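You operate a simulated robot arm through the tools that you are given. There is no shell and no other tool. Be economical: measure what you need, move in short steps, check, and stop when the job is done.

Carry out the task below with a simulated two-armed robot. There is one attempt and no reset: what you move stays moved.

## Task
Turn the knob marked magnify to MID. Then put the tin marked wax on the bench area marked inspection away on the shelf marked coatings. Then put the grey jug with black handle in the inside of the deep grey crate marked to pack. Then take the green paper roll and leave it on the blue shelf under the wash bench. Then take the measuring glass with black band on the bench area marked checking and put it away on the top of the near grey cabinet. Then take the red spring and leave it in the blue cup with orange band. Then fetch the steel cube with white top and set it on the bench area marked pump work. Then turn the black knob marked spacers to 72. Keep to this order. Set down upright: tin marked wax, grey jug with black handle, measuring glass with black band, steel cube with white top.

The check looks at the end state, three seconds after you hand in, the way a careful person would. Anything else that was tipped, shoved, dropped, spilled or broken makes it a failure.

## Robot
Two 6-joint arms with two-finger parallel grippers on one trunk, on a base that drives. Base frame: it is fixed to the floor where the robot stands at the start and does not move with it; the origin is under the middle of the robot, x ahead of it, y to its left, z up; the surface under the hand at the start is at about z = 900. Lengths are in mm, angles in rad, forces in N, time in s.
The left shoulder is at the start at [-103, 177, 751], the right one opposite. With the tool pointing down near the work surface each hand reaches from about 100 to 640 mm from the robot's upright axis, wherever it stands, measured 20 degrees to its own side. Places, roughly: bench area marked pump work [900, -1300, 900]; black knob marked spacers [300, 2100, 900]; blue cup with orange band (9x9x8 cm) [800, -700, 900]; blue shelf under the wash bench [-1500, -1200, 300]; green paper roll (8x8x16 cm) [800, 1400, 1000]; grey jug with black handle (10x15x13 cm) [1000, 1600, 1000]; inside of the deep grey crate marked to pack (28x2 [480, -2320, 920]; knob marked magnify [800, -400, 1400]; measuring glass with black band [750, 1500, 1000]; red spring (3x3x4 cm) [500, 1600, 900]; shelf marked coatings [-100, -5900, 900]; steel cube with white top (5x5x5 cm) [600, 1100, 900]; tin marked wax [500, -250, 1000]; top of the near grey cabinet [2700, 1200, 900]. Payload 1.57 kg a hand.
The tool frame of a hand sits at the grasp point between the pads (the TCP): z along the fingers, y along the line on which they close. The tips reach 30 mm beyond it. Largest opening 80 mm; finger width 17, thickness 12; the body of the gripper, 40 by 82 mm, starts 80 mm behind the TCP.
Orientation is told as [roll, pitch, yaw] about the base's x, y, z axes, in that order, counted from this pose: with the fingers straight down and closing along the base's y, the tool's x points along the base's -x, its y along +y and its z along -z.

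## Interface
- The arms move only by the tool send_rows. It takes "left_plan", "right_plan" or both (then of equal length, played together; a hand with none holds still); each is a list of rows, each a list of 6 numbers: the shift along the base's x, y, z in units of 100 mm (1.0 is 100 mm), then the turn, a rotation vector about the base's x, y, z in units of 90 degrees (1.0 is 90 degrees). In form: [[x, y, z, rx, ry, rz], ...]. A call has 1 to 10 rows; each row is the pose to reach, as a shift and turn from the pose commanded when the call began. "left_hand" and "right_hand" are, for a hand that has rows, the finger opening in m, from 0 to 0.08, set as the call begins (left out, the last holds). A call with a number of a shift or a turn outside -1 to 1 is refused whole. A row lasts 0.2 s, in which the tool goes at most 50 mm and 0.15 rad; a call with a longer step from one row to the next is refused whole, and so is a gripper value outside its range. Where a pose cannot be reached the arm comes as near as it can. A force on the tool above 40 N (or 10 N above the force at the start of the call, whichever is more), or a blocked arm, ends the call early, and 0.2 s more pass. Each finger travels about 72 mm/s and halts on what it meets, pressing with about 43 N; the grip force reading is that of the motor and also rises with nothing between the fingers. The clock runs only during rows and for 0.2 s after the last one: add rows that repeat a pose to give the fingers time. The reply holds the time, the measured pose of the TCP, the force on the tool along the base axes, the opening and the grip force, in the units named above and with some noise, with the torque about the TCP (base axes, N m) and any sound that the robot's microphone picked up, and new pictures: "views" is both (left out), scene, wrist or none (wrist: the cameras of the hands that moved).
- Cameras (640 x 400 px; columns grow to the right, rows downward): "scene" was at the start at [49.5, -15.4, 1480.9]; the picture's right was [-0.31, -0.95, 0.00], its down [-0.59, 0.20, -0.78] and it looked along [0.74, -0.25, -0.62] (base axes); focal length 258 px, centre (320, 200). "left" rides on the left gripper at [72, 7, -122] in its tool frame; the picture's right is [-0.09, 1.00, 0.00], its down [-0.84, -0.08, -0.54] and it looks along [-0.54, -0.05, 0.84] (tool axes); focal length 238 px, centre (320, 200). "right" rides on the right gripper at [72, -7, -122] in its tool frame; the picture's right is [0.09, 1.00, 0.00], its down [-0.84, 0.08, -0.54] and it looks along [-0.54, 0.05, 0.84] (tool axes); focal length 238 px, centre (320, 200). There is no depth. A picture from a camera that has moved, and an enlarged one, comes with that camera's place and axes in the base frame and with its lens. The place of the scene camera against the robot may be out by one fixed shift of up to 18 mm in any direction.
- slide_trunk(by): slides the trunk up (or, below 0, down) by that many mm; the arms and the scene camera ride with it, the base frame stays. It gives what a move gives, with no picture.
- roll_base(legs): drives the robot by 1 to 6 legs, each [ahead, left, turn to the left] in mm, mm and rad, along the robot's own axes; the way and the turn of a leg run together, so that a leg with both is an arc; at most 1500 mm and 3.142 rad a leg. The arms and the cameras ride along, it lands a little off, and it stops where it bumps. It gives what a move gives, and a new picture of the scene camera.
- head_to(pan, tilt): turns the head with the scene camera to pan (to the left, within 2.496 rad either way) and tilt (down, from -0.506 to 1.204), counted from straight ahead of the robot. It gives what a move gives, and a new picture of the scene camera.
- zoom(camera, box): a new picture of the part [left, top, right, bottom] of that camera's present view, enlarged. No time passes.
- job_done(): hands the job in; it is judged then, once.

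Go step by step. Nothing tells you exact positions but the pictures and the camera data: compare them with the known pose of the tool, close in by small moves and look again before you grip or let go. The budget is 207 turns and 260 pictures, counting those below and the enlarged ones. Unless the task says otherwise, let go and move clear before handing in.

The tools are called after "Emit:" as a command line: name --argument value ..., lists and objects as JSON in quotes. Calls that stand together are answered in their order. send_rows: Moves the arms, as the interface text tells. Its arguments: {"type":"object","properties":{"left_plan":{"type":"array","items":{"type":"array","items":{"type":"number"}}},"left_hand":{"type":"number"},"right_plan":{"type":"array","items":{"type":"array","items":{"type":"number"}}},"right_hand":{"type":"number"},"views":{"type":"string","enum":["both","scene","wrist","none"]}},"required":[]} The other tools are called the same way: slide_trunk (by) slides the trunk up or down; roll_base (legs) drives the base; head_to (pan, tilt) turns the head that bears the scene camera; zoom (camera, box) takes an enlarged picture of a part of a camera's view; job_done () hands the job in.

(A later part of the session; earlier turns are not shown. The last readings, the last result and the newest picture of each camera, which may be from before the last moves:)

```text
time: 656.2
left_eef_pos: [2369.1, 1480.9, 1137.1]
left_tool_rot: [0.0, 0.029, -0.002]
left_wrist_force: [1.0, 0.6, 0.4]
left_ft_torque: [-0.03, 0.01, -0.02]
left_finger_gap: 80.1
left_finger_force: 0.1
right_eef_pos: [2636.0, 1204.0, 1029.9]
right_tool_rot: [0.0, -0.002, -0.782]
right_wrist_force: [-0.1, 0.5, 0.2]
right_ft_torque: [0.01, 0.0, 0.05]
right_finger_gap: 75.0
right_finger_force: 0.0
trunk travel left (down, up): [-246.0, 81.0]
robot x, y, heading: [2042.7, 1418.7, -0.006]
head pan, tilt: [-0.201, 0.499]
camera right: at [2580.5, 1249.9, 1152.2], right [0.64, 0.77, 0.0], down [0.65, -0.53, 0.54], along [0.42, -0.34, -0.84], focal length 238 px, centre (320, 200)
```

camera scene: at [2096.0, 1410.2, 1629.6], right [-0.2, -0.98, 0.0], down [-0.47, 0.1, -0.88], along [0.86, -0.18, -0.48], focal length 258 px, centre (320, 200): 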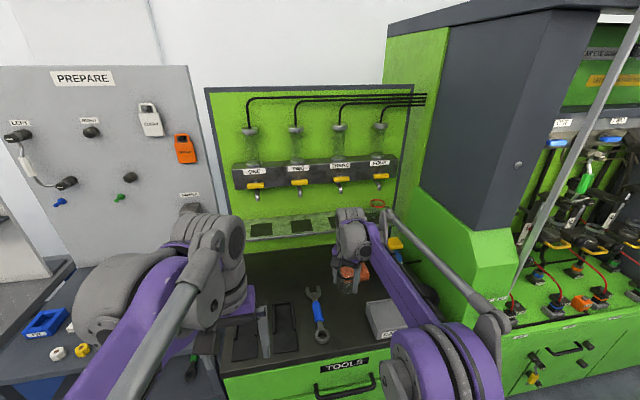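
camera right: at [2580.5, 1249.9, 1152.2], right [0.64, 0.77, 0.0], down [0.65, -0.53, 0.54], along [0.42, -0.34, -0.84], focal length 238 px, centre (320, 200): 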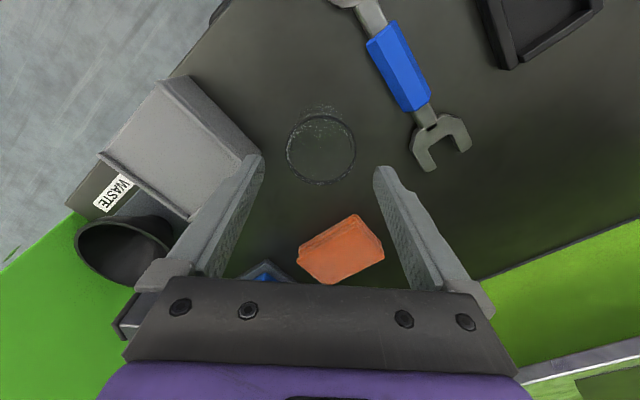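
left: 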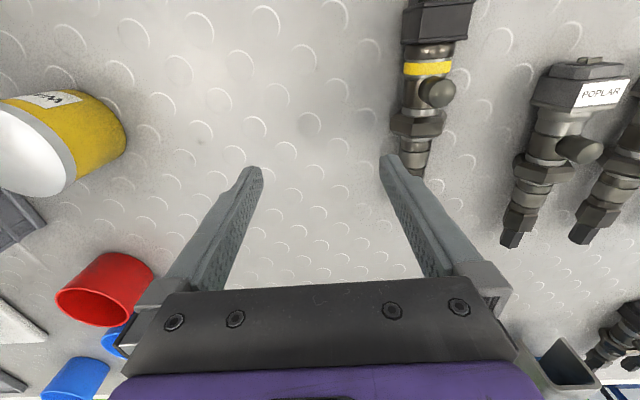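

The glass stands upright on the cabinet. Next I drive to the front of the spring tester for the red spring.

Emit:
roll_base --legs '[[-243, 0, 0.003], [0, 1490, 0], [-1100, 0, 0], [-1100, 0, 0], [0, -1120, 0]]'

Emit:
head_to --pan -0.2 --tilt 0.65

Emit:
zoom --camera "scene" --box '[240, 160, 400, 260]'

```text
time: 690.7
left_eef_pos: [-82.7, 1942.8, 1137.6]
left_tool_rot: [-0.003, 0.028, -0.022]
left_wrist_force: [0.1, 0.2, -0.5]
left_ft_torque: [0.02, 0.01, 0.02]
left_finger_gap: 80.3
left_finger_force: 0.1
right_eef_pos: [179.7, 1659.6, 1030.9]
right_tool_rot: [0.001, -0.002, -0.802]
right_wrist_force: [0.4, -0.5, -0.5]
right_ft_torque: [0.03, -0.01, -0.04]
right_finger_gap: 74.9
right_finger_force: 0.0
trunk travel left (down, up): [-246.0, 81.0]
robot x, y, heading: [-408.9, 1885.9, -0.022]
head pan, tilt: [-0.201, 0.499]
camera scene: at [-354.0, 1877.0, 1549.2], right [-0.22, -0.98, 0.0], down [-0.47, 0.11, -0.88], along [0.86, -0.19, -0.48], focal length 258 px, centre (320, 200)
```

scene: 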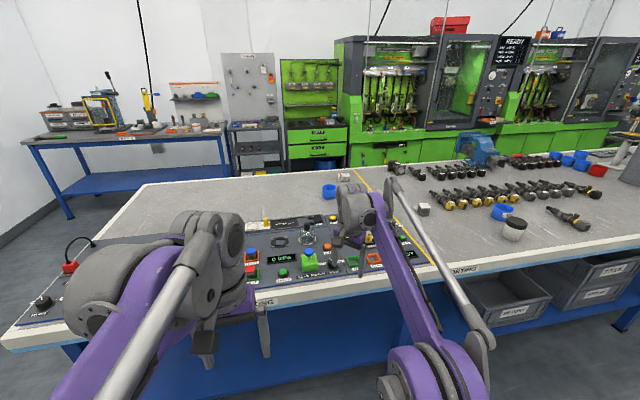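

```text
time: 691.4
left_eef_pos: [-83.0, 1942.8, 1135.8]
left_tool_rot: [-0.002, 0.03, -0.022]
left_wrist_force: [0.0, 0.3, -0.3]
left_ft_torque: [0.0, -0.02, 0.0]
left_finger_gap: 80.0
left_finger_force: 0.0
right_eef_pos: [179.9, 1660.4, 1031.5]
right_tool_rot: [0.003, -0.002, -0.803]
right_wrist_force: [0.2, 0.0, 0.2]
right_ft_torque: [0.04, -0.01, 0.01]
right_finger_gap: 74.9
right_finger_force: 0.1
trunk travel left (down, up): [-246.0, 81.0]
robot x, y, heading: [-406.8, 1884.2, -0.022]
head pan, tilt: [-0.201, 0.649]
camera scene: at [-358.1, 1877.9, 1535.9], right [-0.22, -0.98, 0.0], down [-0.59, 0.13, -0.8], along [0.78, -0.18, -0.6], focal length 258 px, centre (320, 200)
```

scene: 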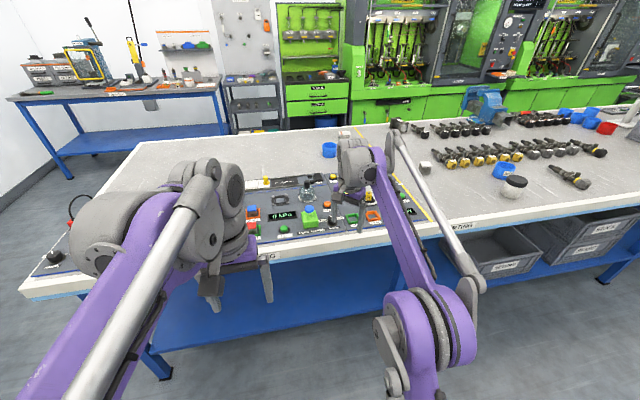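

```text
4.00 times, centred on (320, 210) of scene
camera zoom: at [-358.1, 1877.9, 1535.9], right [-0.22, -0.98, 0.0], down [-0.59, 0.13, -0.8], along [0.78, -0.18, -0.6], focal length 1030 px, centre (320, 160)
```

zoom: 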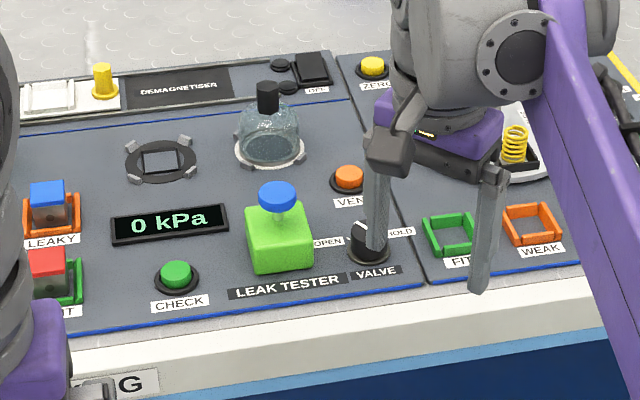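

Emit:
roll_base --legs '[[0, -98, 0.022], [270, 0, 0]]'

Emit:
zoom --camera "right" --box '[0, 0, 640, 400]'

```text
time: 694.5
left_eef_pos: [181.7, 1849.2, 1138.5]
left_tool_rot: [-0.001, 0.033, -0.002]
left_wrist_force: [0.5, -0.3, -0.1]
left_ft_torque: [0.01, 0.01, 0.0]
left_finger_gap: 79.9
left_finger_force: 0.1
right_eef_pos: [450.3, 1572.6, 1030.9]
right_tool_rot: [0.002, -0.001, -0.778]
right_wrist_force: [-0.1, 0.3, 0.1]
right_ft_torque: [0.0, 0.03, -0.04]
right_finger_gap: 75.0
right_finger_force: 0.0
trunk travel left (down, up): [-246.0, 81.0]
robot x, y, heading: [-140.3, 1785.9, -0.001]
head pan, tilt: [-0.201, 0.649]
camera scene: at [-92.4, 1779.3, 1535.8], right [-0.2, -0.98, 0.0], down [-0.59, 0.12, -0.8], along [0.78, -0.16, -0.6], focal length 258 px, centre (320, 200)
```

scene: 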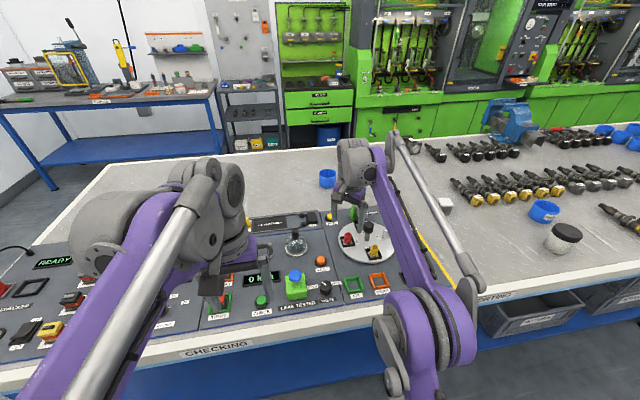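

```text
1.00 times, centred on (320, 200) of right (not enlarged: the box is as wide or as high as the picture)
camera zoom: at [393.1, 1619.1, 1151.8], right [0.63, 0.77, 0.0], down [0.65, -0.53, 0.54], along [0.42, -0.34, -0.84], focal length 238 px, centre (320, 200)
```

zoom: 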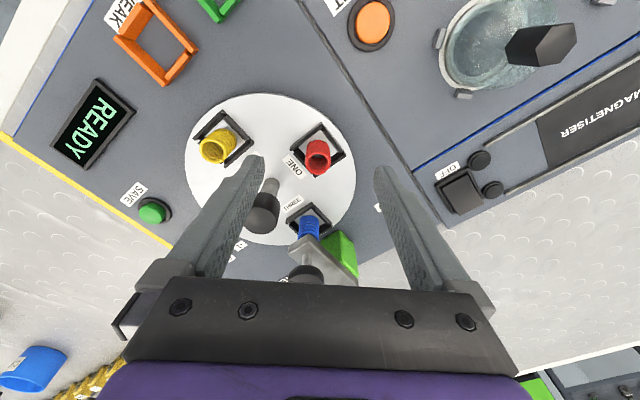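

Emit:
send_rows --right_plan '[[0.04, -0.04, -0.1, 0, 0, 0], [0.04, -0.04, -0.3, 0, 0, 0], [0.04, -0.04, -0.5, 0, 0, 0], [0.04, -0.04, -0.65, 0, 0, 0], [0.04, -0.04, -0.74, 0, 0, 0]]' --right_hand 0.05 --views "wrist"

```text
time: 695.7
left_eef_pos: [180.0, 1851.3, 1137.4]
left_tool_rot: [-0.001, 0.029, -0.001]
left_wrist_force: [1.0, 0.4, 0.1]
left_ft_torque: [0.0, 0.03, 0.01]
left_finger_gap: 80.0
left_finger_force: 0.1
right_eef_pos: [452.5, 1569.6, 956.4]
right_tool_rot: [0.001, -0.003, -0.778]
right_wrist_force: [2.4, -0.4, 9.8]
right_ft_torque: [-0.32, 0.08, 0.17]
right_finger_gap: 49.6
right_finger_force: 0.0
trunk travel left (down, up): [-246.0, 81.0]
robot x, y, heading: [-143.5, 1785.0, -0.007]
head pan, tilt: [-0.201, 0.649]
camera right: at [395.9, 1615.6, 1078.6], right [0.63, 0.77, 0.0], down [0.65, -0.53, 0.54], along [0.42, -0.34, -0.84], focal length 238 px, centre (320, 200)
```

right: 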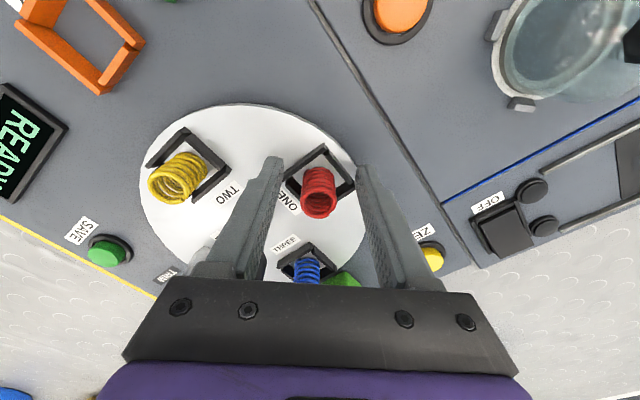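

Emit:
send_rows --right_plan '[[0, 0, 0.03, 0, 0, 0], [0, 0, 0.03, 0, 0, 0], [0, 0, 0.03, 0, 0, 0], [0, 0, 0.03, 0, 0, 0], [0, 0, 0.3, 0, 0, 0], [0, 0, 0.6, 0, 0, 0], [0, 0, 1, 0, 0, 0]]' --right_hand 0.0 --views "both"

```text
time: 697.3
left_eef_pos: [180.8, 1849.1, 1137.8]
left_tool_rot: [-0.003, 0.031, -0.001]
left_wrist_force: [0.7, 0.1, -0.7]
left_ft_torque: [-0.03, -0.01, -0.01]
left_finger_gap: 79.8
left_finger_force: 0.1
right_eef_pos: [453.4, 1566.6, 1057.7]
right_tool_rot: [0.002, -0.003, -0.778]
right_wrist_force: [0.4, 0.8, -0.1]
right_ft_torque: [0.01, 0.02, 0.02]
right_finger_gap: 0.0
right_finger_force: 20.9
trunk travel left (down, up): [-246.0, 81.0]
robot x, y, heading: [-145.6, 1781.0, 0.001]
head pan, tilt: [-0.201, 0.649]
camera scene: at [-92.4, 1779.1, 1535.8], right [-0.2, -0.98, 0.0], down [-0.59, 0.12, -0.8], along [0.78, -0.16, -0.6], focal length 258 px, centre (320, 200)
camera right: at [396.7, 1612.8, 1178.5], right [0.63, 0.77, 0.0], down [0.65, -0.53, 0.54], along [0.42, -0.34, -0.84], focal length 238 px, centre (320, 200)
```

scene: 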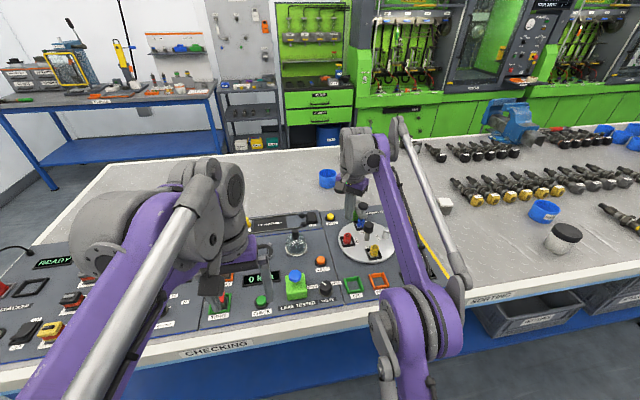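
right: 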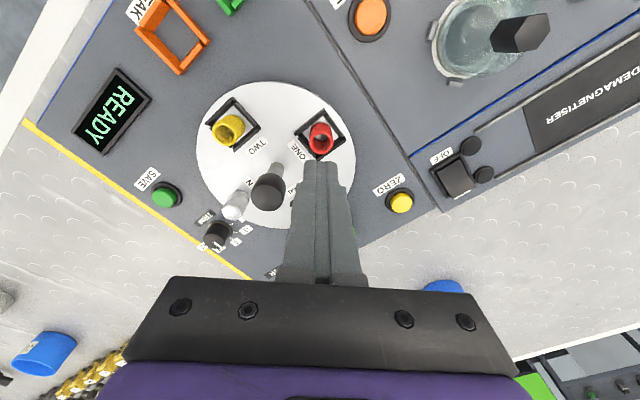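

The fingers closed without the spring, which is still in its holder. I'll look closer before trying again.

Emit:
zoom --camera "right" --box '[240, 85, 400, 185]'

Emit:
zoom --camera "scene" --box '[320, 190, 400, 270]'

```text
4.00 times, centred on (320, 135) of right
camera zoom: at [396.7, 1612.8, 1178.5], right [0.63, 0.77, 0.0], down [0.65, -0.53, 0.54], along [0.42, -0.34, -0.84], focal length 953 px, centre (320, 460)
```

zoom: 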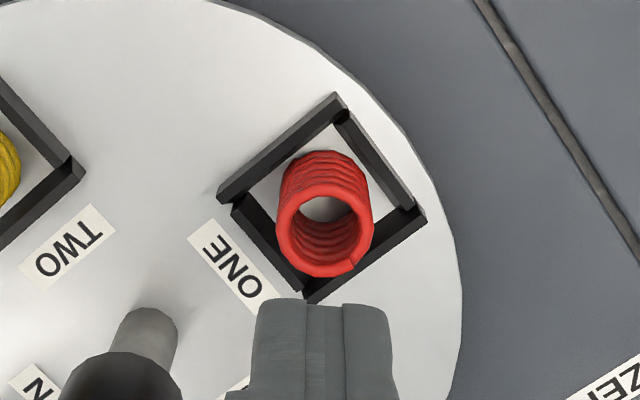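

```text
5.00 times, centred on (360, 230) of scene
camera zoom: at [-92.4, 1779.1, 1535.8], right [-0.2, -0.98, 0.0], down [-0.59, 0.12, -0.8], along [0.78, -0.16, -0.6], focal length 1288 px, centre (120, 50)
```

zoom: 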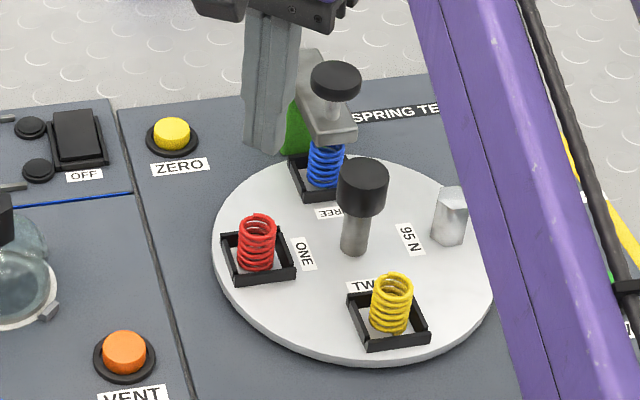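

Emit:
send_rows --right_plan '[[0.056, -0.036, 0, 0, 0, 0], [0.056, -0.036, -0.25, 0, 0, 0], [0.056, -0.036, -0.5, 0, 0, 0], [0.056, -0.036, -0.75, 0, 0, 0], [0.056, -0.036, -0.97, 0, 0, 0]]' --right_hand 0.05 --views "wrist"

```text
time: 698.5
left_eef_pos: [181.7, 1848.4, 1137.9]
left_tool_rot: [-0.001, 0.033, -0.002]
left_wrist_force: [-0.2, 0.1, 0.3]
left_ft_torque: [0.03, -0.03, 0.0]
left_finger_gap: 80.0
left_finger_force: 0.0
right_eef_pos: [456.7, 1565.8, 958.1]
right_tool_rot: [0.001, -0.001, -0.779]
right_wrist_force: [0.3, 0.5, 0.1]
right_ft_torque: [0.0, -0.01, 0.02]
right_finger_gap: 50.2
right_finger_force: 0.0
trunk travel left (down, up): [-246.0, 81.0]
robot x, y, heading: [-144.8, 1786.9, -0.004]
head pan, tilt: [-0.201, 0.649]
camera right: at [400.8, 1611.1, 1080.3], right [0.63, 0.77, 0.0], down [0.65, -0.53, 0.54], along [0.42, -0.34, -0.84], focal length 238 px, centre (320, 200)
```

right: 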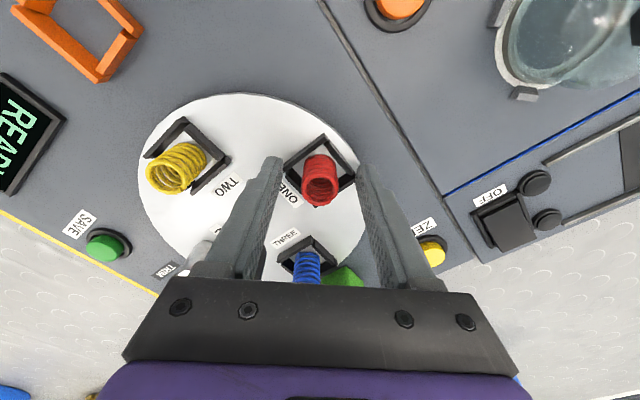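

Emit:
send_rows --right_plan '[[0.03, -0.03, -0.01, 0, 0, 0], [0.03, -0.03, -0.01, 0, 0, 0], [0.03, -0.03, -0.01, 0, 0, 0], [0.03, -0.03, -0.01, 0, 0, 0], [0.03, -0.03, 0.1, 0, 0, 0], [0.03, -0.03, 0.3, 0, 0, 0], [0.03, -0.03, 0.6, 0, 0, 0], [0.03, -0.03, 1, 0, 0, 0]]' --right_hand 0.0 --views "wrist"

```text
time: 700.3
left_eef_pos: [181.8, 1849.7, 1137.4]
left_tool_rot: [-0.002, 0.031, -0.002]
left_wrist_force: [0.4, -0.3, -0.2]
left_ft_torque: [-0.02, 0.02, -0.01]
left_finger_gap: 79.9
left_finger_force: 0.1
right_eef_pos: [458.6, 1562.3, 1057.7]
right_tool_rot: [0.003, -0.001, -0.778]
right_wrist_force: [-0.1, -0.9, -0.8]
right_ft_torque: [0.0, 0.0, -0.03]
right_finger_gap: 22.5
right_finger_force: 35.3
right hand out of reach, approached as far as the arm can: row 8
trunk travel left (down, up): [-246.0, 81.0]
robot x, y, heading: [-142.7, 1783.5, -0.001]
head pan, tilt: [-0.201, 0.649]
camera right: at [402.0, 1608.8, 1179.8], right [0.63, 0.77, 0.0], down [0.65, -0.53, 0.54], along [0.42, -0.34, -0.84], focal length 238 px, centre (320, 200)
```

right: 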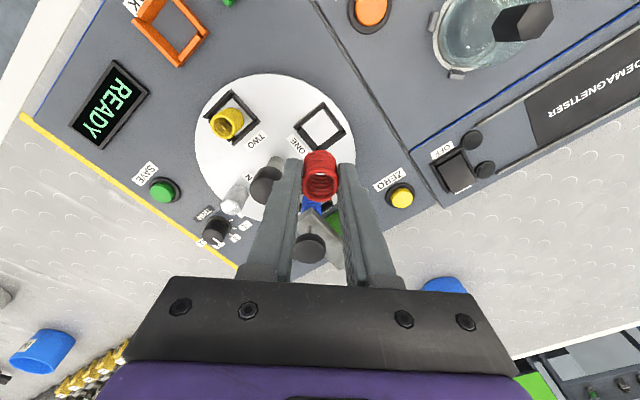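

The spring is held. I raise and drive around into the far aisle to the banded cup.

Emit:
slide_trunk --by 70

Emit:
roll_base --legs '[[-257, 0, 0], [0, 1140, 0], [1125, 0, 0], [1100, 0, 0], [0, 0, 3.141], [0, 1280, 0]]'

Emit:
roll_base --legs '[[0, 1280, 0], [0, 1200, 0]]'

Emit:
head_to --pan -0.15 --tilt 0.55

```text
time: 701.4
left_eef_pos: [180.4, 1850.1, 1207.7]
left_tool_rot: [-0.001, 0.032, -0.003]
left_wrist_force: [1.3, 0.2, -0.9]
left_ft_torque: [-0.01, -0.01, 0.05]
left_finger_gap: 80.0
left_finger_force: 0.0
right_eef_pos: [458.0, 1562.5, 1127.1]
right_tool_rot: [0.0, -0.003, -0.779]
right_wrist_force: [-0.9, 0.3, 0.3]
right_ft_torque: [0.01, -0.02, -0.03]
right_finger_gap: 22.3
right_finger_force: 35.1
trunk travel left (down, up): [-316.0, 11.0]
robot x, y, heading: [-143.2, 1784.0, -0.003]
head pan, tilt: [-0.201, 0.649]
```

```text
time: 742.3
left_eef_pos: [1422.5, 1605.8, 1207.7]
left_tool_rot: [-0.002, 0.029, 3.057]
left_wrist_force: [-0.1, 0.7, -0.4]
left_ft_torque: [0.02, -0.02, 0.02]
left_finger_gap: 80.1
left_finger_force: 0.0
right_eef_pos: [1169.9, 1916.3, 1126.8]
right_tool_rot: [0.002, -0.002, 2.279]
right_wrist_force: [-0.4, 1.1, -0.6]
right_ft_torque: [0.03, 0.0, 0.04]
right_finger_gap: 22.3
right_finger_force: 34.9
trunk travel left (down, up): [-316.0, 11.0]
robot x, y, heading: [1749.6, 1644.9, 3.058]
head pan, tilt: [-0.201, 0.649]
camera scene: at [1717.0, 1675.8, 1611.6], right [0.28, 0.96, 0.0], down [0.58, -0.17, -0.8], along [-0.76, 0.22, -0.6], focal length 258 px, centre (320, 200)
```

scene: 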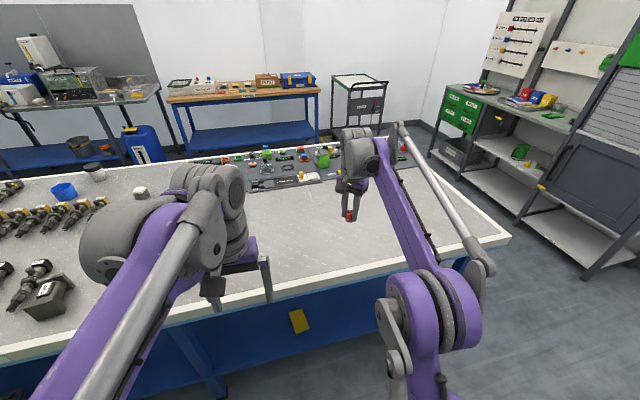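

```text
time: 764.0
left_eef_pos: [1250.0, -857.6, 1208.4]
left_tool_rot: [-0.003, 0.029, 3.084]
left_wrist_force: [0.1, -0.5, -0.4]
left_ft_torque: [0.01, -0.03, -0.02]
left_finger_gap: 80.0
left_finger_force: 0.1
right_eef_pos: [989.3, -556.6, 1127.6]
right_tool_rot: [0.002, -0.003, 2.307]
right_wrist_force: [-0.1, 0.3, 0.0]
right_ft_torque: [0.02, 0.02, 0.02]
right_finger_gap: 22.4
right_finger_force: 35.5
trunk travel left (down, up): [-316.0, 11.0]
robot x, y, heading: [1577.9, -813.2, 3.086]
head pan, tilt: [-0.201, 0.649]
camera scene: at [1542.8, -779.9, 1611.6], right [0.25, 0.97, 0.0], down [0.58, -0.15, -0.8], along [-0.77, 0.2, -0.6], focal length 258 px, centre (320, 200)
```

scene: 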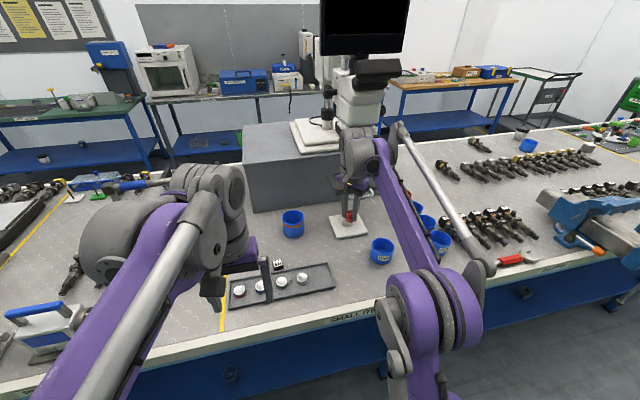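

```text
time: 764.6
left_eef_pos: [1249.6, -858.1, 1208.6]
left_tool_rot: [-0.003, 0.03, 3.084]
left_wrist_force: [0.2, 0.4, 0.8]
left_ft_torque: [-0.02, -0.02, -0.01]
left_finger_gap: 79.8
left_finger_force: 0.0
right_eef_pos: [988.5, -556.6, 1126.6]
right_tool_rot: [0.001, -0.001, 2.307]
right_wrist_force: [-0.1, -0.6, -0.5]
right_ft_torque: [0.0, 0.01, -0.02]
right_finger_gap: 22.4
right_finger_force: 35.0
trunk travel left (down, up): [-316.0, 11.0]
robot x, y, heading: [1574.3, -810.2, 3.089]
head pan, tilt: [-0.15, 0.55]
camera scene: at [1538.9, -783.6, 1620.3], right [0.21, 0.98, 0.0], down [0.51, -0.11, -0.85], along [-0.83, 0.18, -0.52], focal length 258 px, centre (320, 200)
```

scene: 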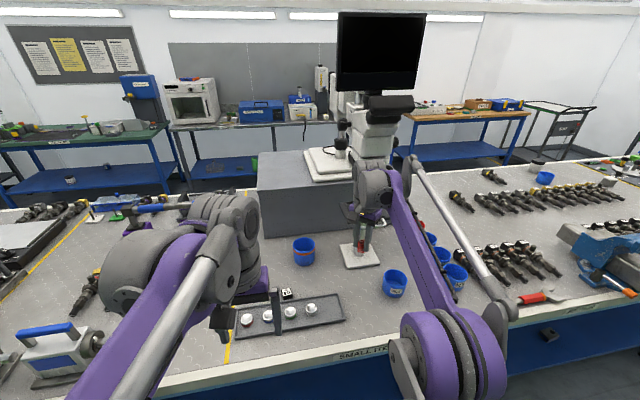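

Emit:
roll_base --legs '[[0, 101, 0.052], [165, 0, 0]]'

Emit:
zoom --camera "right" --box '[0, 0, 640, 400]'

```text
time: 767.2
left_eef_pos: [1086.6, -975.9, 1207.0]
left_tool_rot: [-0.002, 0.028, 3.135]
left_wrist_force: [-0.1, 0.5, 0.2]
left_ft_torque: [0.01, 0.0, 0.0]
left_finger_gap: 80.1
left_finger_force: 0.1
right_eef_pos: [810.6, -687.8, 1127.3]
right_tool_rot: [0.003, -0.002, 2.358]
right_wrist_force: [0.2, -0.6, 0.7]
right_ft_torque: [0.02, 0.02, -0.01]
right_finger_gap: 22.6
right_finger_force: 35.6
trunk travel left (down, up): [-316.0, 11.0]
robot x, y, heading: [1410.4, -912.6, 3.141]
head pan, tilt: [-0.15, 0.55]
camera scene: at [1371.5, -886.7, 1620.1], right [0.15, 0.99, 0.0], down [0.52, -0.08, -0.85], along [-0.84, 0.13, -0.52], focal length 258 px, centre (320, 200)
```

scene: 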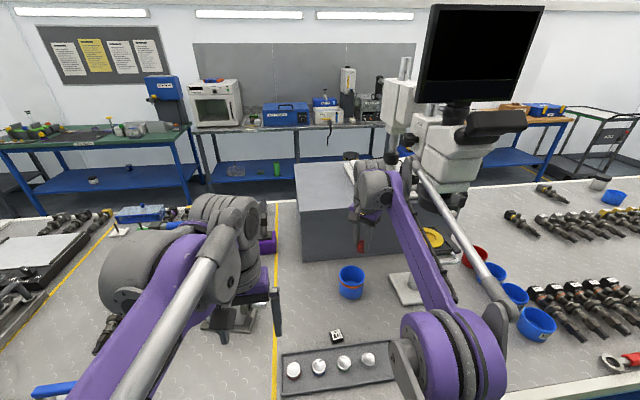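

```text
1.00 times, centred on (320, 200) of right (not enlarged: the box is as wide or as high as the picture)
camera zoom: at [865.6, -733.2, 1248.7], right [-0.64, -0.77, 0.0], down [-0.65, 0.54, 0.54], along [-0.42, 0.35, -0.84], focal length 238 px, centre (320, 200)
```

zoom: 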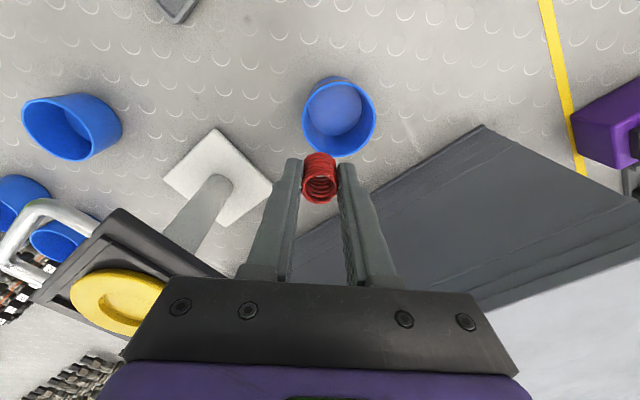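

Emit:
send_rows --right_plan '[[-0.03, -0.15, 0, 0, 0, 0], [-0.03, -0.15, -0.3, 0, 0, 0], [-0.03, -0.15, -0.6, 0, 0, 0], [-0.03, -0.15, -0.85, 0, 0, 0]]' --views "both"

```text
time: 768.2
left_eef_pos: [1084.8, -976.3, 1208.5]
left_tool_rot: [-0.001, 0.03, 3.137]
left_wrist_force: [0.1, 0.0, 0.2]
left_ft_torque: [0.04, 0.0, 0.01]
left_finger_gap: 79.8
left_finger_force: 0.0
right_eef_pos: [806.4, -702.4, 1042.4]
right_tool_rot: [0.001, -0.002, 2.357]
right_wrist_force: [-0.3, 0.0, 0.3]
right_ft_torque: [0.01, -0.02, -0.03]
right_finger_gap: 22.4
right_finger_force: 34.9
trunk travel left (down, up): [-316.0, 11.0]
robot x, y, heading: [1411.3, -913.2, 3.136]
head pan, tilt: [-0.15, 0.55]
camera scene: at [1370.5, -886.7, 1620.4], right [0.15, 0.99, 0.0], down [0.52, -0.08, -0.85], along [-0.84, 0.13, -0.52], focal length 258 px, centre (320, 200)
camera right: at [862.2, -747.7, 1163.9], right [-0.64, -0.77, 0.0], down [-0.65, 0.54, 0.54], along [-0.42, 0.35, -0.84], focal length 238 px, centre (320, 200)
```

scene: 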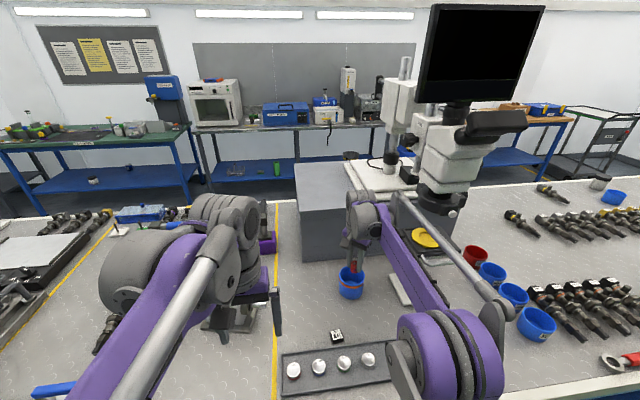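
right: 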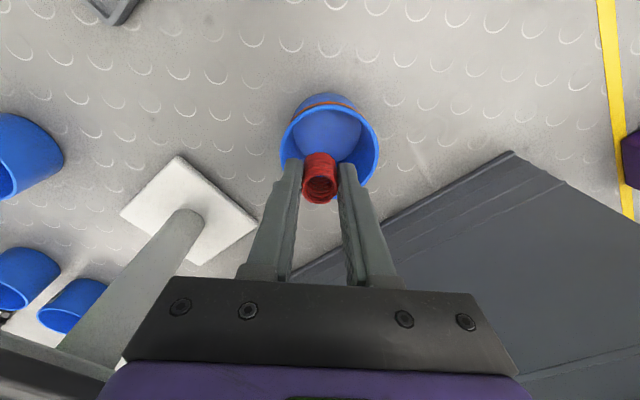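

Emit:
send_rows --right_plan '[[0.01, -0.08, -0.1, 0, 0, 0], [0.01, -0.08, -0.3, 0, 0, 0], [0.01, -0.08, -0.5, 0, 0, 0], [0.01, -0.08, -0.62, 0, 0, 0]]' --views "wrist"

```text
time: 769.2
left_eef_pos: [1085.5, -976.4, 1208.2]
left_tool_rot: [-0.001, 0.028, 3.136]
left_wrist_force: [0.4, -0.1, 0.0]
left_ft_torque: [0.02, 0.0, 0.02]
left_finger_gap: 79.9
left_finger_force: 0.0
right_eef_pos: [807.5, -710.7, 981.1]
right_tool_rot: [0.003, -0.003, 2.36]
right_wrist_force: [-0.2, -1.0, -0.1]
right_ft_torque: [0.01, 0.02, -0.04]
right_finger_gap: 22.6
right_finger_force: 35.1
trunk travel left (down, up): [-316.0, 11.0]
robot x, y, heading: [1412.0, -911.4, 3.134]
head pan, tilt: [-0.15, 0.55]
camera right: at [862.9, -756.8, 1102.3], right [-0.64, -0.77, 0.0], down [-0.65, 0.54, 0.54], along [-0.42, 0.35, -0.84], focal length 238 px, centre (320, 200)
```

right: 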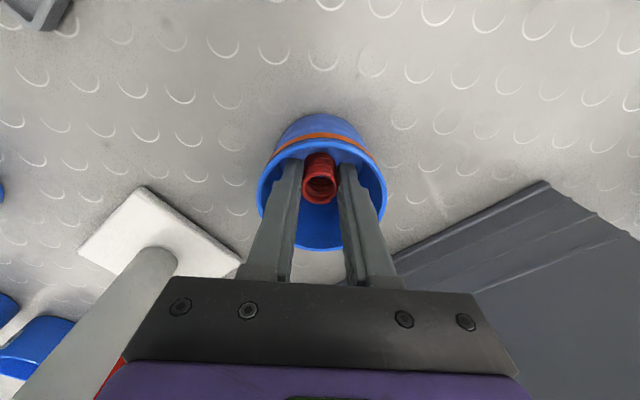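

Emit:
send_rows --right_plan '[[0, 0, -0.08, 0, 0, 0], [0, 0, -0.08, 0, 0, 0], [0, 0, -0.08, 0, 0, 0], [0, 0, 0.2, 0, 0, 0], [0, 0, 0.6, 0, 0, 0], [0, 0, 1, 0, 0, 0]]' --right_hand 0.04 --views "wrist"

```text
time: 770.6
left_eef_pos: [1086.0, -975.7, 1206.9]
left_tool_rot: [-0.002, 0.028, 3.136]
left_wrist_force: [-0.4, -0.2, 0.1]
left_ft_torque: [-0.02, -0.03, 0.0]
left_finger_gap: 80.1
left_finger_force: 0.0
right_eef_pos: [807.3, -710.3, 1081.9]
right_tool_rot: [0.003, -0.002, 2.357]
right_wrist_force: [-0.4, 0.3, 0.3]
right_ft_torque: [0.04, -0.03, 0.0]
right_finger_gap: 40.0
right_finger_force: 0.0
trunk travel left (down, up): [-316.0, 11.0]
robot x, y, heading: [1409.4, -910.8, 3.136]
head pan, tilt: [-0.15, 0.55]
camera right: at [862.1, -756.5, 1203.4], right [-0.64, -0.77, 0.0], down [-0.65, 0.54, 0.54], along [-0.42, 0.35, -0.84], focal length 238 px, centre (320, 200)
```

right: 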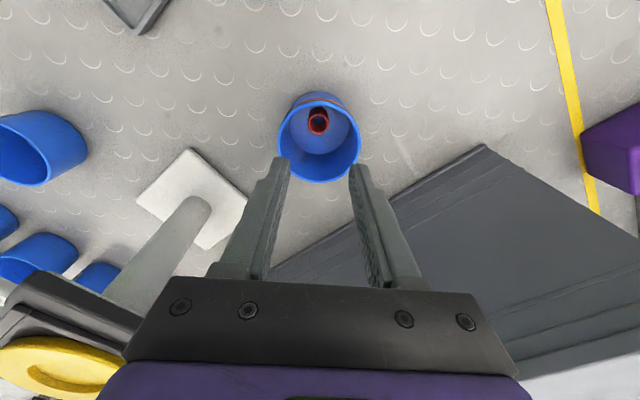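

The spring lies in the banded cup. Next I drive round to the front for the steel cube at about (570,1158).

Emit:
roll_base --legs '[[-450, 0, 0.006], [0, -1290, 0.01], [0, -1290, 0], [0, -1290, 0], [1130, 0, 0], [1130, 0, 0]]'

```text
time: 781.1
left_eef_pos: [1524.6, 21.7, 1206.8]
left_tool_rot: [-0.001, 0.028, -3.135]
left_wrist_force: [1.0, 0.4, -0.5]
left_ft_torque: [-0.02, 0.01, 0.01]
left_finger_gap: 80.1
left_finger_force: 0.1
right_eef_pos: [1245.4, 274.3, 1080.5]
right_tool_rot: [0.008, 0.016, 2.375]
right_wrist_force: [-2.6, -6.8, 2.5]
right_ft_torque: [0.06, -0.01, 0.0]
right_finger_gap: 33.8
right_finger_force: 0.1
trunk travel left (down, up): [-316.0, 11.0]
robot x, y, heading: [1847.9, 88.9, -3.135]
head pan, tilt: [-0.15, 0.55]
stopped in leg 2: the force on the tool passed its limit at 52 N (the readings are from after the stop); the commanded pose is now the measured one
camera scene: at [1809.7, 114.6, 1620.4], right [0.14, 0.99, 0.0], down [0.52, -0.07, -0.85], along [-0.84, 0.12, -0.52], focal length 258 px, centre (320, 200)
```

scene: 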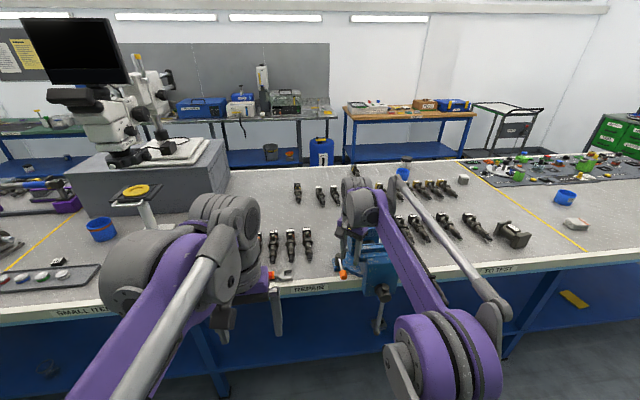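

The right hand bumped the bench vise, so I move off it, raise the hand, and pass higher and farther out.

Emit:
roll_base --legs '[[-20, 50, 0], [-70, 0, 0]]'

Emit:
send_rows --right_plan '[[0.2, 0, 0.3, 0, 0, 0], [0.4, 0, 0.6, 0, 0, 0], [0.6, 0, 0.9, 0, 0, 0], [0.8, 0, 1, 0, 0, 0]]' --views "scene"

```text
time: 782.9
left_eef_pos: [1613.7, -28.2, 1208.3]
left_tool_rot: [-0.002, 0.03, -3.136]
left_wrist_force: [0.3, 0.1, -0.3]
left_ft_torque: [0.0, 0.02, -0.06]
left_finger_gap: 80.0
left_finger_force: 0.1
right_eef_pos: [1333.8, 226.0, 1081.1]
right_tool_rot: [0.004, 0.014, 2.377]
right_wrist_force: [0.8, 0.3, 0.6]
right_ft_torque: [0.03, -0.02, 0.0]
right_finger_gap: 40.1
right_finger_force: 0.1
trunk travel left (down, up): [-316.0, 11.0]
robot x, y, heading: [1937.4, 36.2, -3.128]
head pan, tilt: [-0.15, 0.55]
camera scene: at [1897.5, 64.1, 1620.7], right [0.14, 0.99, 0.0], down [0.52, -0.07, -0.85], along [-0.84, 0.12, -0.52], focal length 258 px, centre (320, 200)
```

scene: 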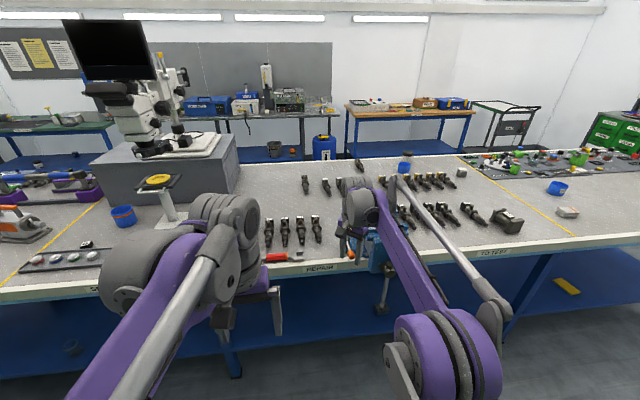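

```text
time: 783.9
left_eef_pos: [1614.5, -27.5, 1207.4]
left_tool_rot: [-0.002, 0.03, -3.134]
left_wrist_force: [-0.2, -0.4, -0.3]
left_ft_torque: [-0.01, 0.0, -0.02]
left_finger_gap: 79.9
left_finger_force: 0.1
right_eef_pos: [1415.5, 224.1, 1179.6]
right_tool_rot: [0.005, 0.012, 2.375]
right_wrist_force: [-0.3, -0.1, 0.2]
right_ft_torque: [-0.02, -0.01, 0.0]
right_finger_gap: 39.9
right_finger_force: 0.0
trunk travel left (down, up): [-316.0, 11.0]
robot x, y, heading: [1938.3, 35.9, -3.139]
head pan, tilt: [-0.15, 0.55]
camera scene: at [1898.9, 64.3, 1620.4], right [0.14, 0.99, 0.0], down [0.52, -0.07, -0.85], along [-0.84, 0.12, -0.52], focal length 258 px, centre (320, 200)
```

scene: 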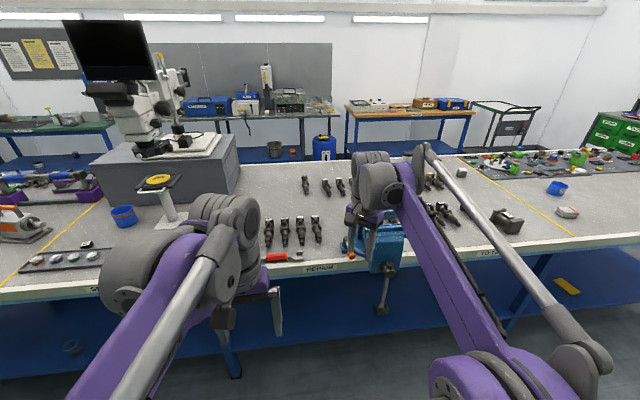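

Emit:
roll_base --legs '[[0, -1450, 0.01], [0, -1450, 0.01], [1160, 0, 0], [1160, 0, 0], [0, 0, -3.135], [0, -1450, 0]]'

Emit:
head_to --pan -0.3 --tilt 0.6

```text
time: 839.8
left_eef_pos: [-122.5, 1523.1, 1206.7]
left_tool_rot: [-0.002, 0.03, 0.013]
left_wrist_force: [0.2, -0.2, -0.7]
left_ft_torque: [0.01, 0.02, -0.02]
left_finger_gap: 79.9
left_finger_force: 0.1
right_eef_pos: [77.2, 1270.7, 1178.6]
right_tool_rot: [0.006, 0.016, -0.762]
right_wrist_force: [-0.3, -0.3, 0.3]
right_ft_torque: [0.06, 0.0, -0.01]
right_finger_gap: 39.6
right_finger_force: 0.0
trunk travel left (down, up): [-316.0, 11.0]
robot x, y, heading: [-443.3, 1453.6, 0.016]
head pan, tilt: [-0.15, 0.55]
camera scene: at [-394.1, 1452.1, 1620.4], right [-0.14, -0.99, 0.0], down [-0.52, 0.07, -0.85], along [0.84, -0.12, -0.52], focal length 258 px, centre (320, 200)
```

scene: 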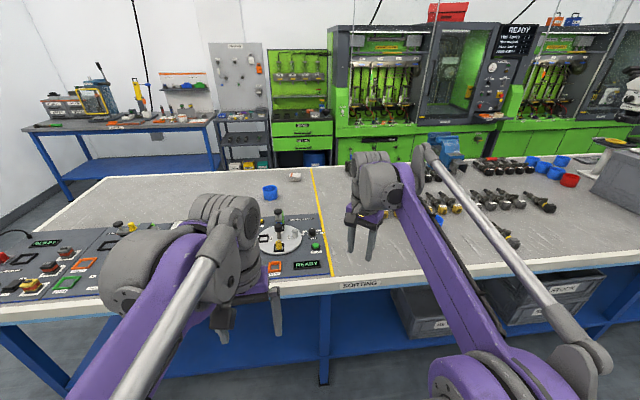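

```text
time: 840.5
left_eef_pos: [-122.0, 1522.7, 1206.9]
left_tool_rot: [0.001, 0.028, 0.012]
left_wrist_force: [-0.5, -0.5, -0.4]
left_ft_torque: [0.0, 0.01, -0.01]
left_finger_gap: 79.8
left_finger_force: 0.0
right_eef_pos: [78.0, 1270.6, 1179.7]
right_tool_rot: [0.005, 0.015, -0.762]
right_wrist_force: [0.0, -0.1, 0.1]
right_ft_torque: [-0.02, 0.04, 0.02]
right_finger_gap: 39.9
right_finger_force: 0.1
trunk travel left (down, up): [-316.0, 11.0]
robot x, y, heading: [-443.6, 1454.4, 0.014]
head pan, tilt: [-0.3, 0.6]
camera scene: at [-398.3, 1439.3, 1615.9], right [-0.28, -0.96, 0.0], down [-0.54, 0.16, -0.83], along [0.79, -0.23, -0.56], focal length 258 px, centre (320, 200)
```

scene: 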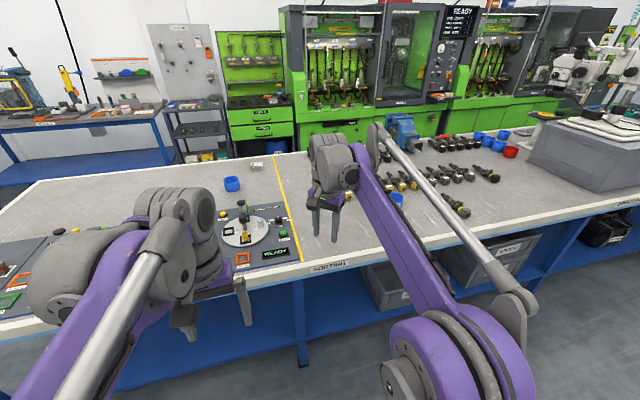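

Emit:
roll_base --legs '[[470, -110, -0.014]]'

Emit:
send_rows --right_plan '[[0, 0, -0.1, 0, 0, 0.09], [0, 0, -0.2, 0, 0, 0.18], [0, 0, -0.3, 0, 0, 0.27], [0, 0, -0.4, 0, 0, 0.36], [0, 0, -0.5, 0, 0, 0.45], [0, 0, -0.6, 0, 0, 0.5]]' --right_hand 0.08 --views "wrist"

```text
time: 843.3
left_eef_pos: [333.6, 1411.6, 1206.9]
left_tool_rot: [-0.001, 0.029, -0.003]
left_wrist_force: [0.4, -0.3, 0.2]
left_ft_torque: [0.02, 0.0, -0.03]
left_finger_gap: 80.0
left_finger_force: 0.1
right_eef_pos: [527.6, 1157.3, 1179.8]
right_tool_rot: [0.004, 0.018, -0.776]
right_wrist_force: [0.2, -0.1, 0.3]
right_ft_torque: [0.03, 0.04, 0.03]
right_finger_gap: 40.0
right_finger_force: 0.1
trunk travel left (down, up): [-316.0, 11.0]
robot x, y, heading: [6.4, 1346.4, -0.003]
head pan, tilt: [-0.3, 0.6]
stopped in leg 1: the robot was blocked; the commanded pose is now the measured one
camera scene: at [55.0, 1333.1, 1616.0], right [-0.3, -0.95, 0.0], down [-0.54, 0.17, -0.82], along [0.79, -0.25, -0.57], focal length 258 px, centre (320, 200)
```

scene: 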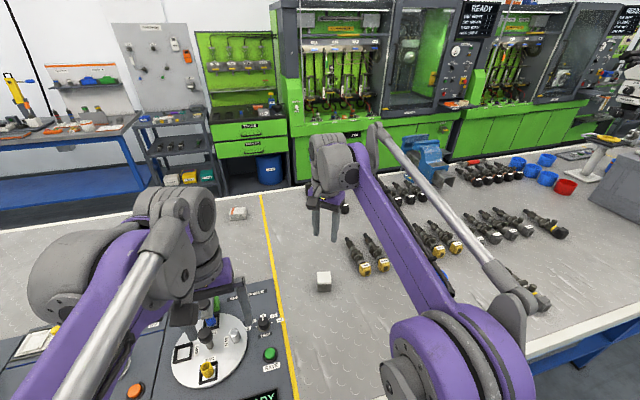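

```text
time: 844.7
left_eef_pos: [329.6, 1412.5, 1206.9]
left_tool_rot: [-0.002, 0.029, -0.003]
left_wrist_force: [-0.6, 1.6, -0.5]
left_ft_torque: [-0.02, 0.0, 0.01]
left_finger_gap: 80.0
left_finger_force: 0.1
right_eef_pos: [524.4, 1158.2, 1120.4]
right_tool_rot: [0.005, 0.016, 0.009]
right_wrist_force: [0.2, 0.2, 0.2]
right_ft_torque: [0.03, 0.02, -0.03]
right_finger_gap: 79.9
right_finger_force: 0.1
trunk travel left (down, up): [-316.0, 11.0]
robot x, y, heading: [5.5, 1348.6, 0.001]
head pan, tilt: [-0.3, 0.6]
camera right: at [454.0, 1150.3, 1243.2], right [-0.1, 0.99, 0.01], down [0.84, 0.08, 0.53], along [0.53, 0.06, -0.85], focal length 238 px, centre (320, 200)
```

right: 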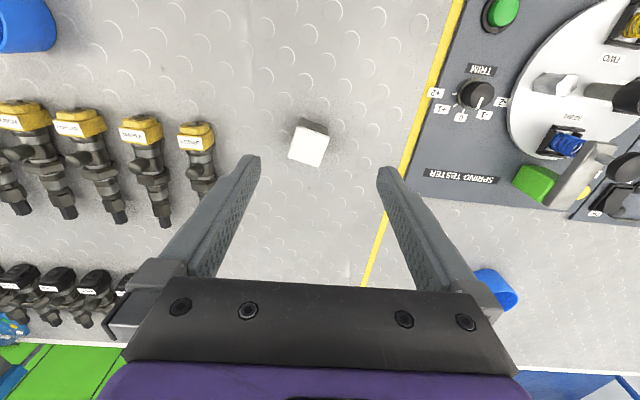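

Emit:
send_rows --right_plan '[[0.2, -0.05, -0.1, 0, 0, -0.07], [0.37, -0.1, -0.3, 0, 0, -0.14], [0.37, -0.1, -0.6, 0, 0, -0.21], [0.37, -0.1, -0.95, 0, 0, -0.21]]' --views "wrist"

```text
time: 845.7
left_eef_pos: [330.9, 1412.5, 1207.3]
left_tool_rot: [-0.002, 0.032, -0.003]
left_wrist_force: [0.7, 0.5, 0.1]
left_ft_torque: [-0.01, 0.02, -0.02]
left_finger_gap: 80.3
left_finger_force: 0.1
right_eef_pos: [563.4, 1148.1, 1022.6]
right_tool_rot: [0.006, 0.016, -0.323]
right_wrist_force: [0.1, 0.2, -0.4]
right_ft_torque: [-0.05, 0.04, 0.05]
right_finger_gap: 80.2
right_finger_force: 0.0
trunk travel left (down, up): [-316.0, 11.0]
robot x, y, heading: [6.9, 1347.1, -0.003]
head pan, tilt: [-0.3, 0.6]
camera right: at [494.2, 1163.0, 1146.0], right [0.23, 0.97, 0.01], down [0.83, -0.2, 0.53], along [0.52, -0.12, -0.85], focal length 238 px, centre (320, 200)
```

right: 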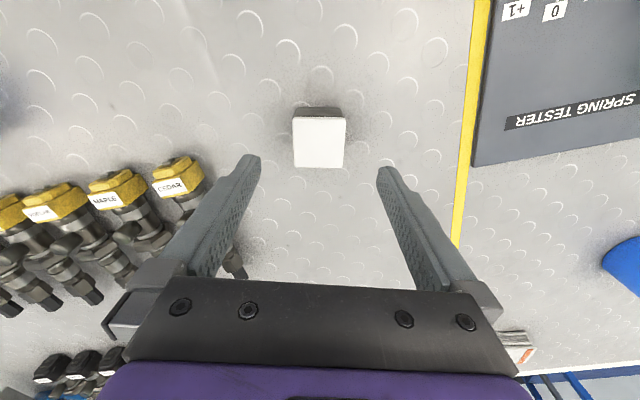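

Emit:
send_rows --right_plan '[[-0.04, 0, -0.3, 0, 0, 0], [-0.04, 0, -0.6, 0, 0, 0], [-0.04, 0, -0.84, 0, 0, 0]]' --views "none"

Emit:
send_rows --right_plan '[[0, 0, 0, 0, 0, 0], [0, 0, 0, 0, 0, 0], [0, 0, 0, 0, 0, 0], [0, 0, 0.3, 0, 0, 0], [0, 0, 0.7, 0, 0, 0], [0, 0, 1, 0, 0, 0]]' --right_hand 0.0 --views "wrist"

```text
time: 846.5
left_eef_pos: [330.5, 1411.9, 1208.4]
left_tool_rot: [-0.001, 0.031, -0.003]
left_wrist_force: [-0.2, 0.0, -0.2]
left_ft_torque: [-0.01, -0.02, 0.0]
left_finger_gap: 80.1
left_finger_force: 0.1
right_eef_pos: [557.9, 1145.7, 940.1]
right_tool_rot: [0.005, 0.017, -0.32]
right_wrist_force: [-0.4, -0.2, 1.4]
right_ft_torque: [0.0, 0.02, 0.01]
right_finger_gap: 79.9
right_finger_force: 0.2
trunk travel left (down, up): [-316.0, 11.0]
robot x, y, heading: [0.6, 1351.3, -0.003]
head pan, tilt: [-0.3, 0.6]
```

```text
time: 847.9
left_eef_pos: [329.8, 1412.7, 1207.4]
left_tool_rot: [-0.002, 0.029, -0.004]
left_wrist_force: [0.2, 0.3, -0.2]
left_ft_torque: [0.0, -0.01, -0.01]
left_finger_gap: 79.9
left_finger_force: 0.1
right_eef_pos: [558.4, 1146.1, 1040.9]
right_tool_rot: [0.004, 0.017, -0.322]
right_wrist_force: [-0.6, 0.0, -3.8]
right_ft_torque: [-0.03, -0.03, 0.0]
right_finger_gap: 43.8
right_finger_force: 43.3
trunk travel left (down, up): [-316.0, 11.0]
robot x, y, heading: [2.7, 1349.2, 0.002]
head pan, tilt: [-0.3, 0.6]
camera right: at [489.6, 1161.6, 1164.1], right [0.23, 0.97, 0.01], down [0.83, -0.2, 0.53], along [0.52, -0.12, -0.85], focal length 238 px, centre (320, 200)
```

right: 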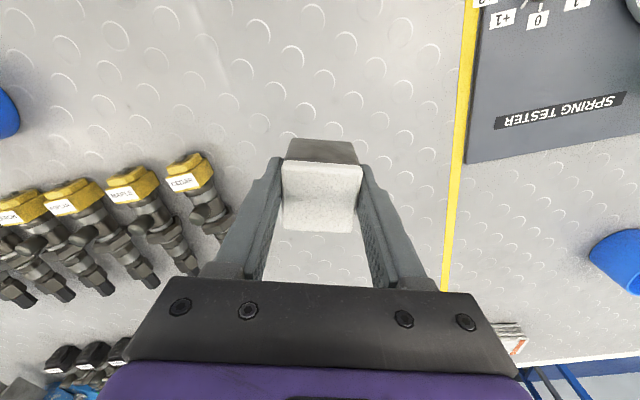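

Cube held. I drive round to the far aisle for the pump work area, staying well clear of the vise.

Emit:
roll_base --legs '[[-440, 0, 0], [0, 1460, 0], [0, 130, 0], [0, 0, 3.141], [-1190, 0, 0], [-1200, 0, 0]]'

Emit:
roll_base --legs '[[0, 1450, 0], [0, 1450, 0], [100, 0, 0], [0, 1400, 0]]'

```text
time: 877.0
left_eef_pos: [419.5, 2813.2, 1206.1]
left_tool_rot: [0.01, 0.039, 3.054]
left_wrist_force: [0.1, 1.1, 0.2]
left_ft_torque: [0.0, 0.03, -0.01]
left_finger_gap: 80.2
left_finger_force: 0.0
right_eef_pos: [213.8, 3094.3, 1035.0]
right_tool_rot: [0.014, 0.025, 2.74]
right_wrist_force: [-0.4, -0.7, -2.2]
right_ft_torque: [-0.03, 0.0, -0.01]
right_finger_gap: 43.9
right_finger_force: 43.2
trunk travel left (down, up): [-316.0, 11.0]
robot x, y, heading: [752.9, 2837.3, 3.056]
head pan, tilt: [-0.3, 0.6]
stopped in leg 5: the robot was blocked; the commanded pose is now the measured one
camera scene: at [714.2, 2895.8, 1615.2], right [0.38, 0.93, -0.01], down [0.53, -0.22, -0.82], along [-0.76, 0.3, -0.57], focal length 258 px, centre (320, 200)
```

scene: 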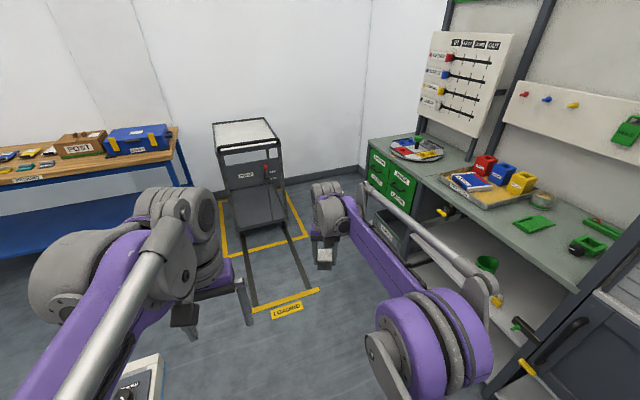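

```text
time: 877.7
left_eef_pos: [420.9, 2813.1, 1206.9]
left_tool_rot: [0.008, 0.033, 3.053]
left_wrist_force: [0.2, -0.6, -0.9]
left_ft_torque: [0.01, 0.03, -0.01]
left_finger_gap: 80.1
left_finger_force: 0.0
right_eef_pos: [214.5, 3094.3, 1036.3]
right_tool_rot: [0.012, 0.022, 2.74]
right_wrist_force: [0.5, 1.3, -3.1]
right_ft_torque: [0.0, -0.03, 0.02]
right_finger_gap: 43.8
right_finger_force: 43.1
trunk travel left (down, up): [-316.0, 11.0]
robot x, y, heading: [754.7, 2837.0, 3.054]
head pan, tilt: [-0.3, 0.6]
stopped in leg 1: the robot was blocked; the commanded pose is now the measured one
camera scene: at [716.3, 2893.8, 1615.4], right [0.38, 0.93, -0.01], down [0.53, -0.22, -0.82], along [-0.76, 0.31, -0.57], focal length 258 px, centre (320, 200)
```

scene: 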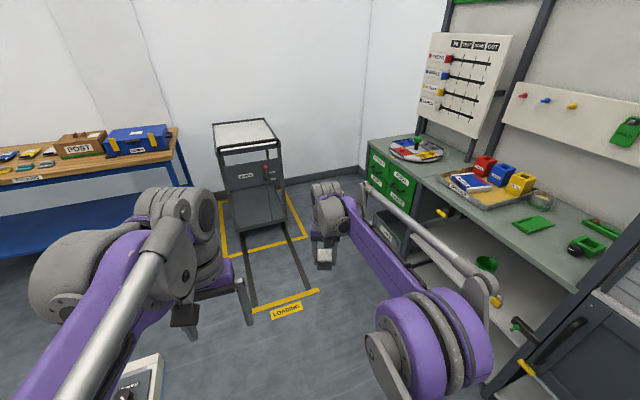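

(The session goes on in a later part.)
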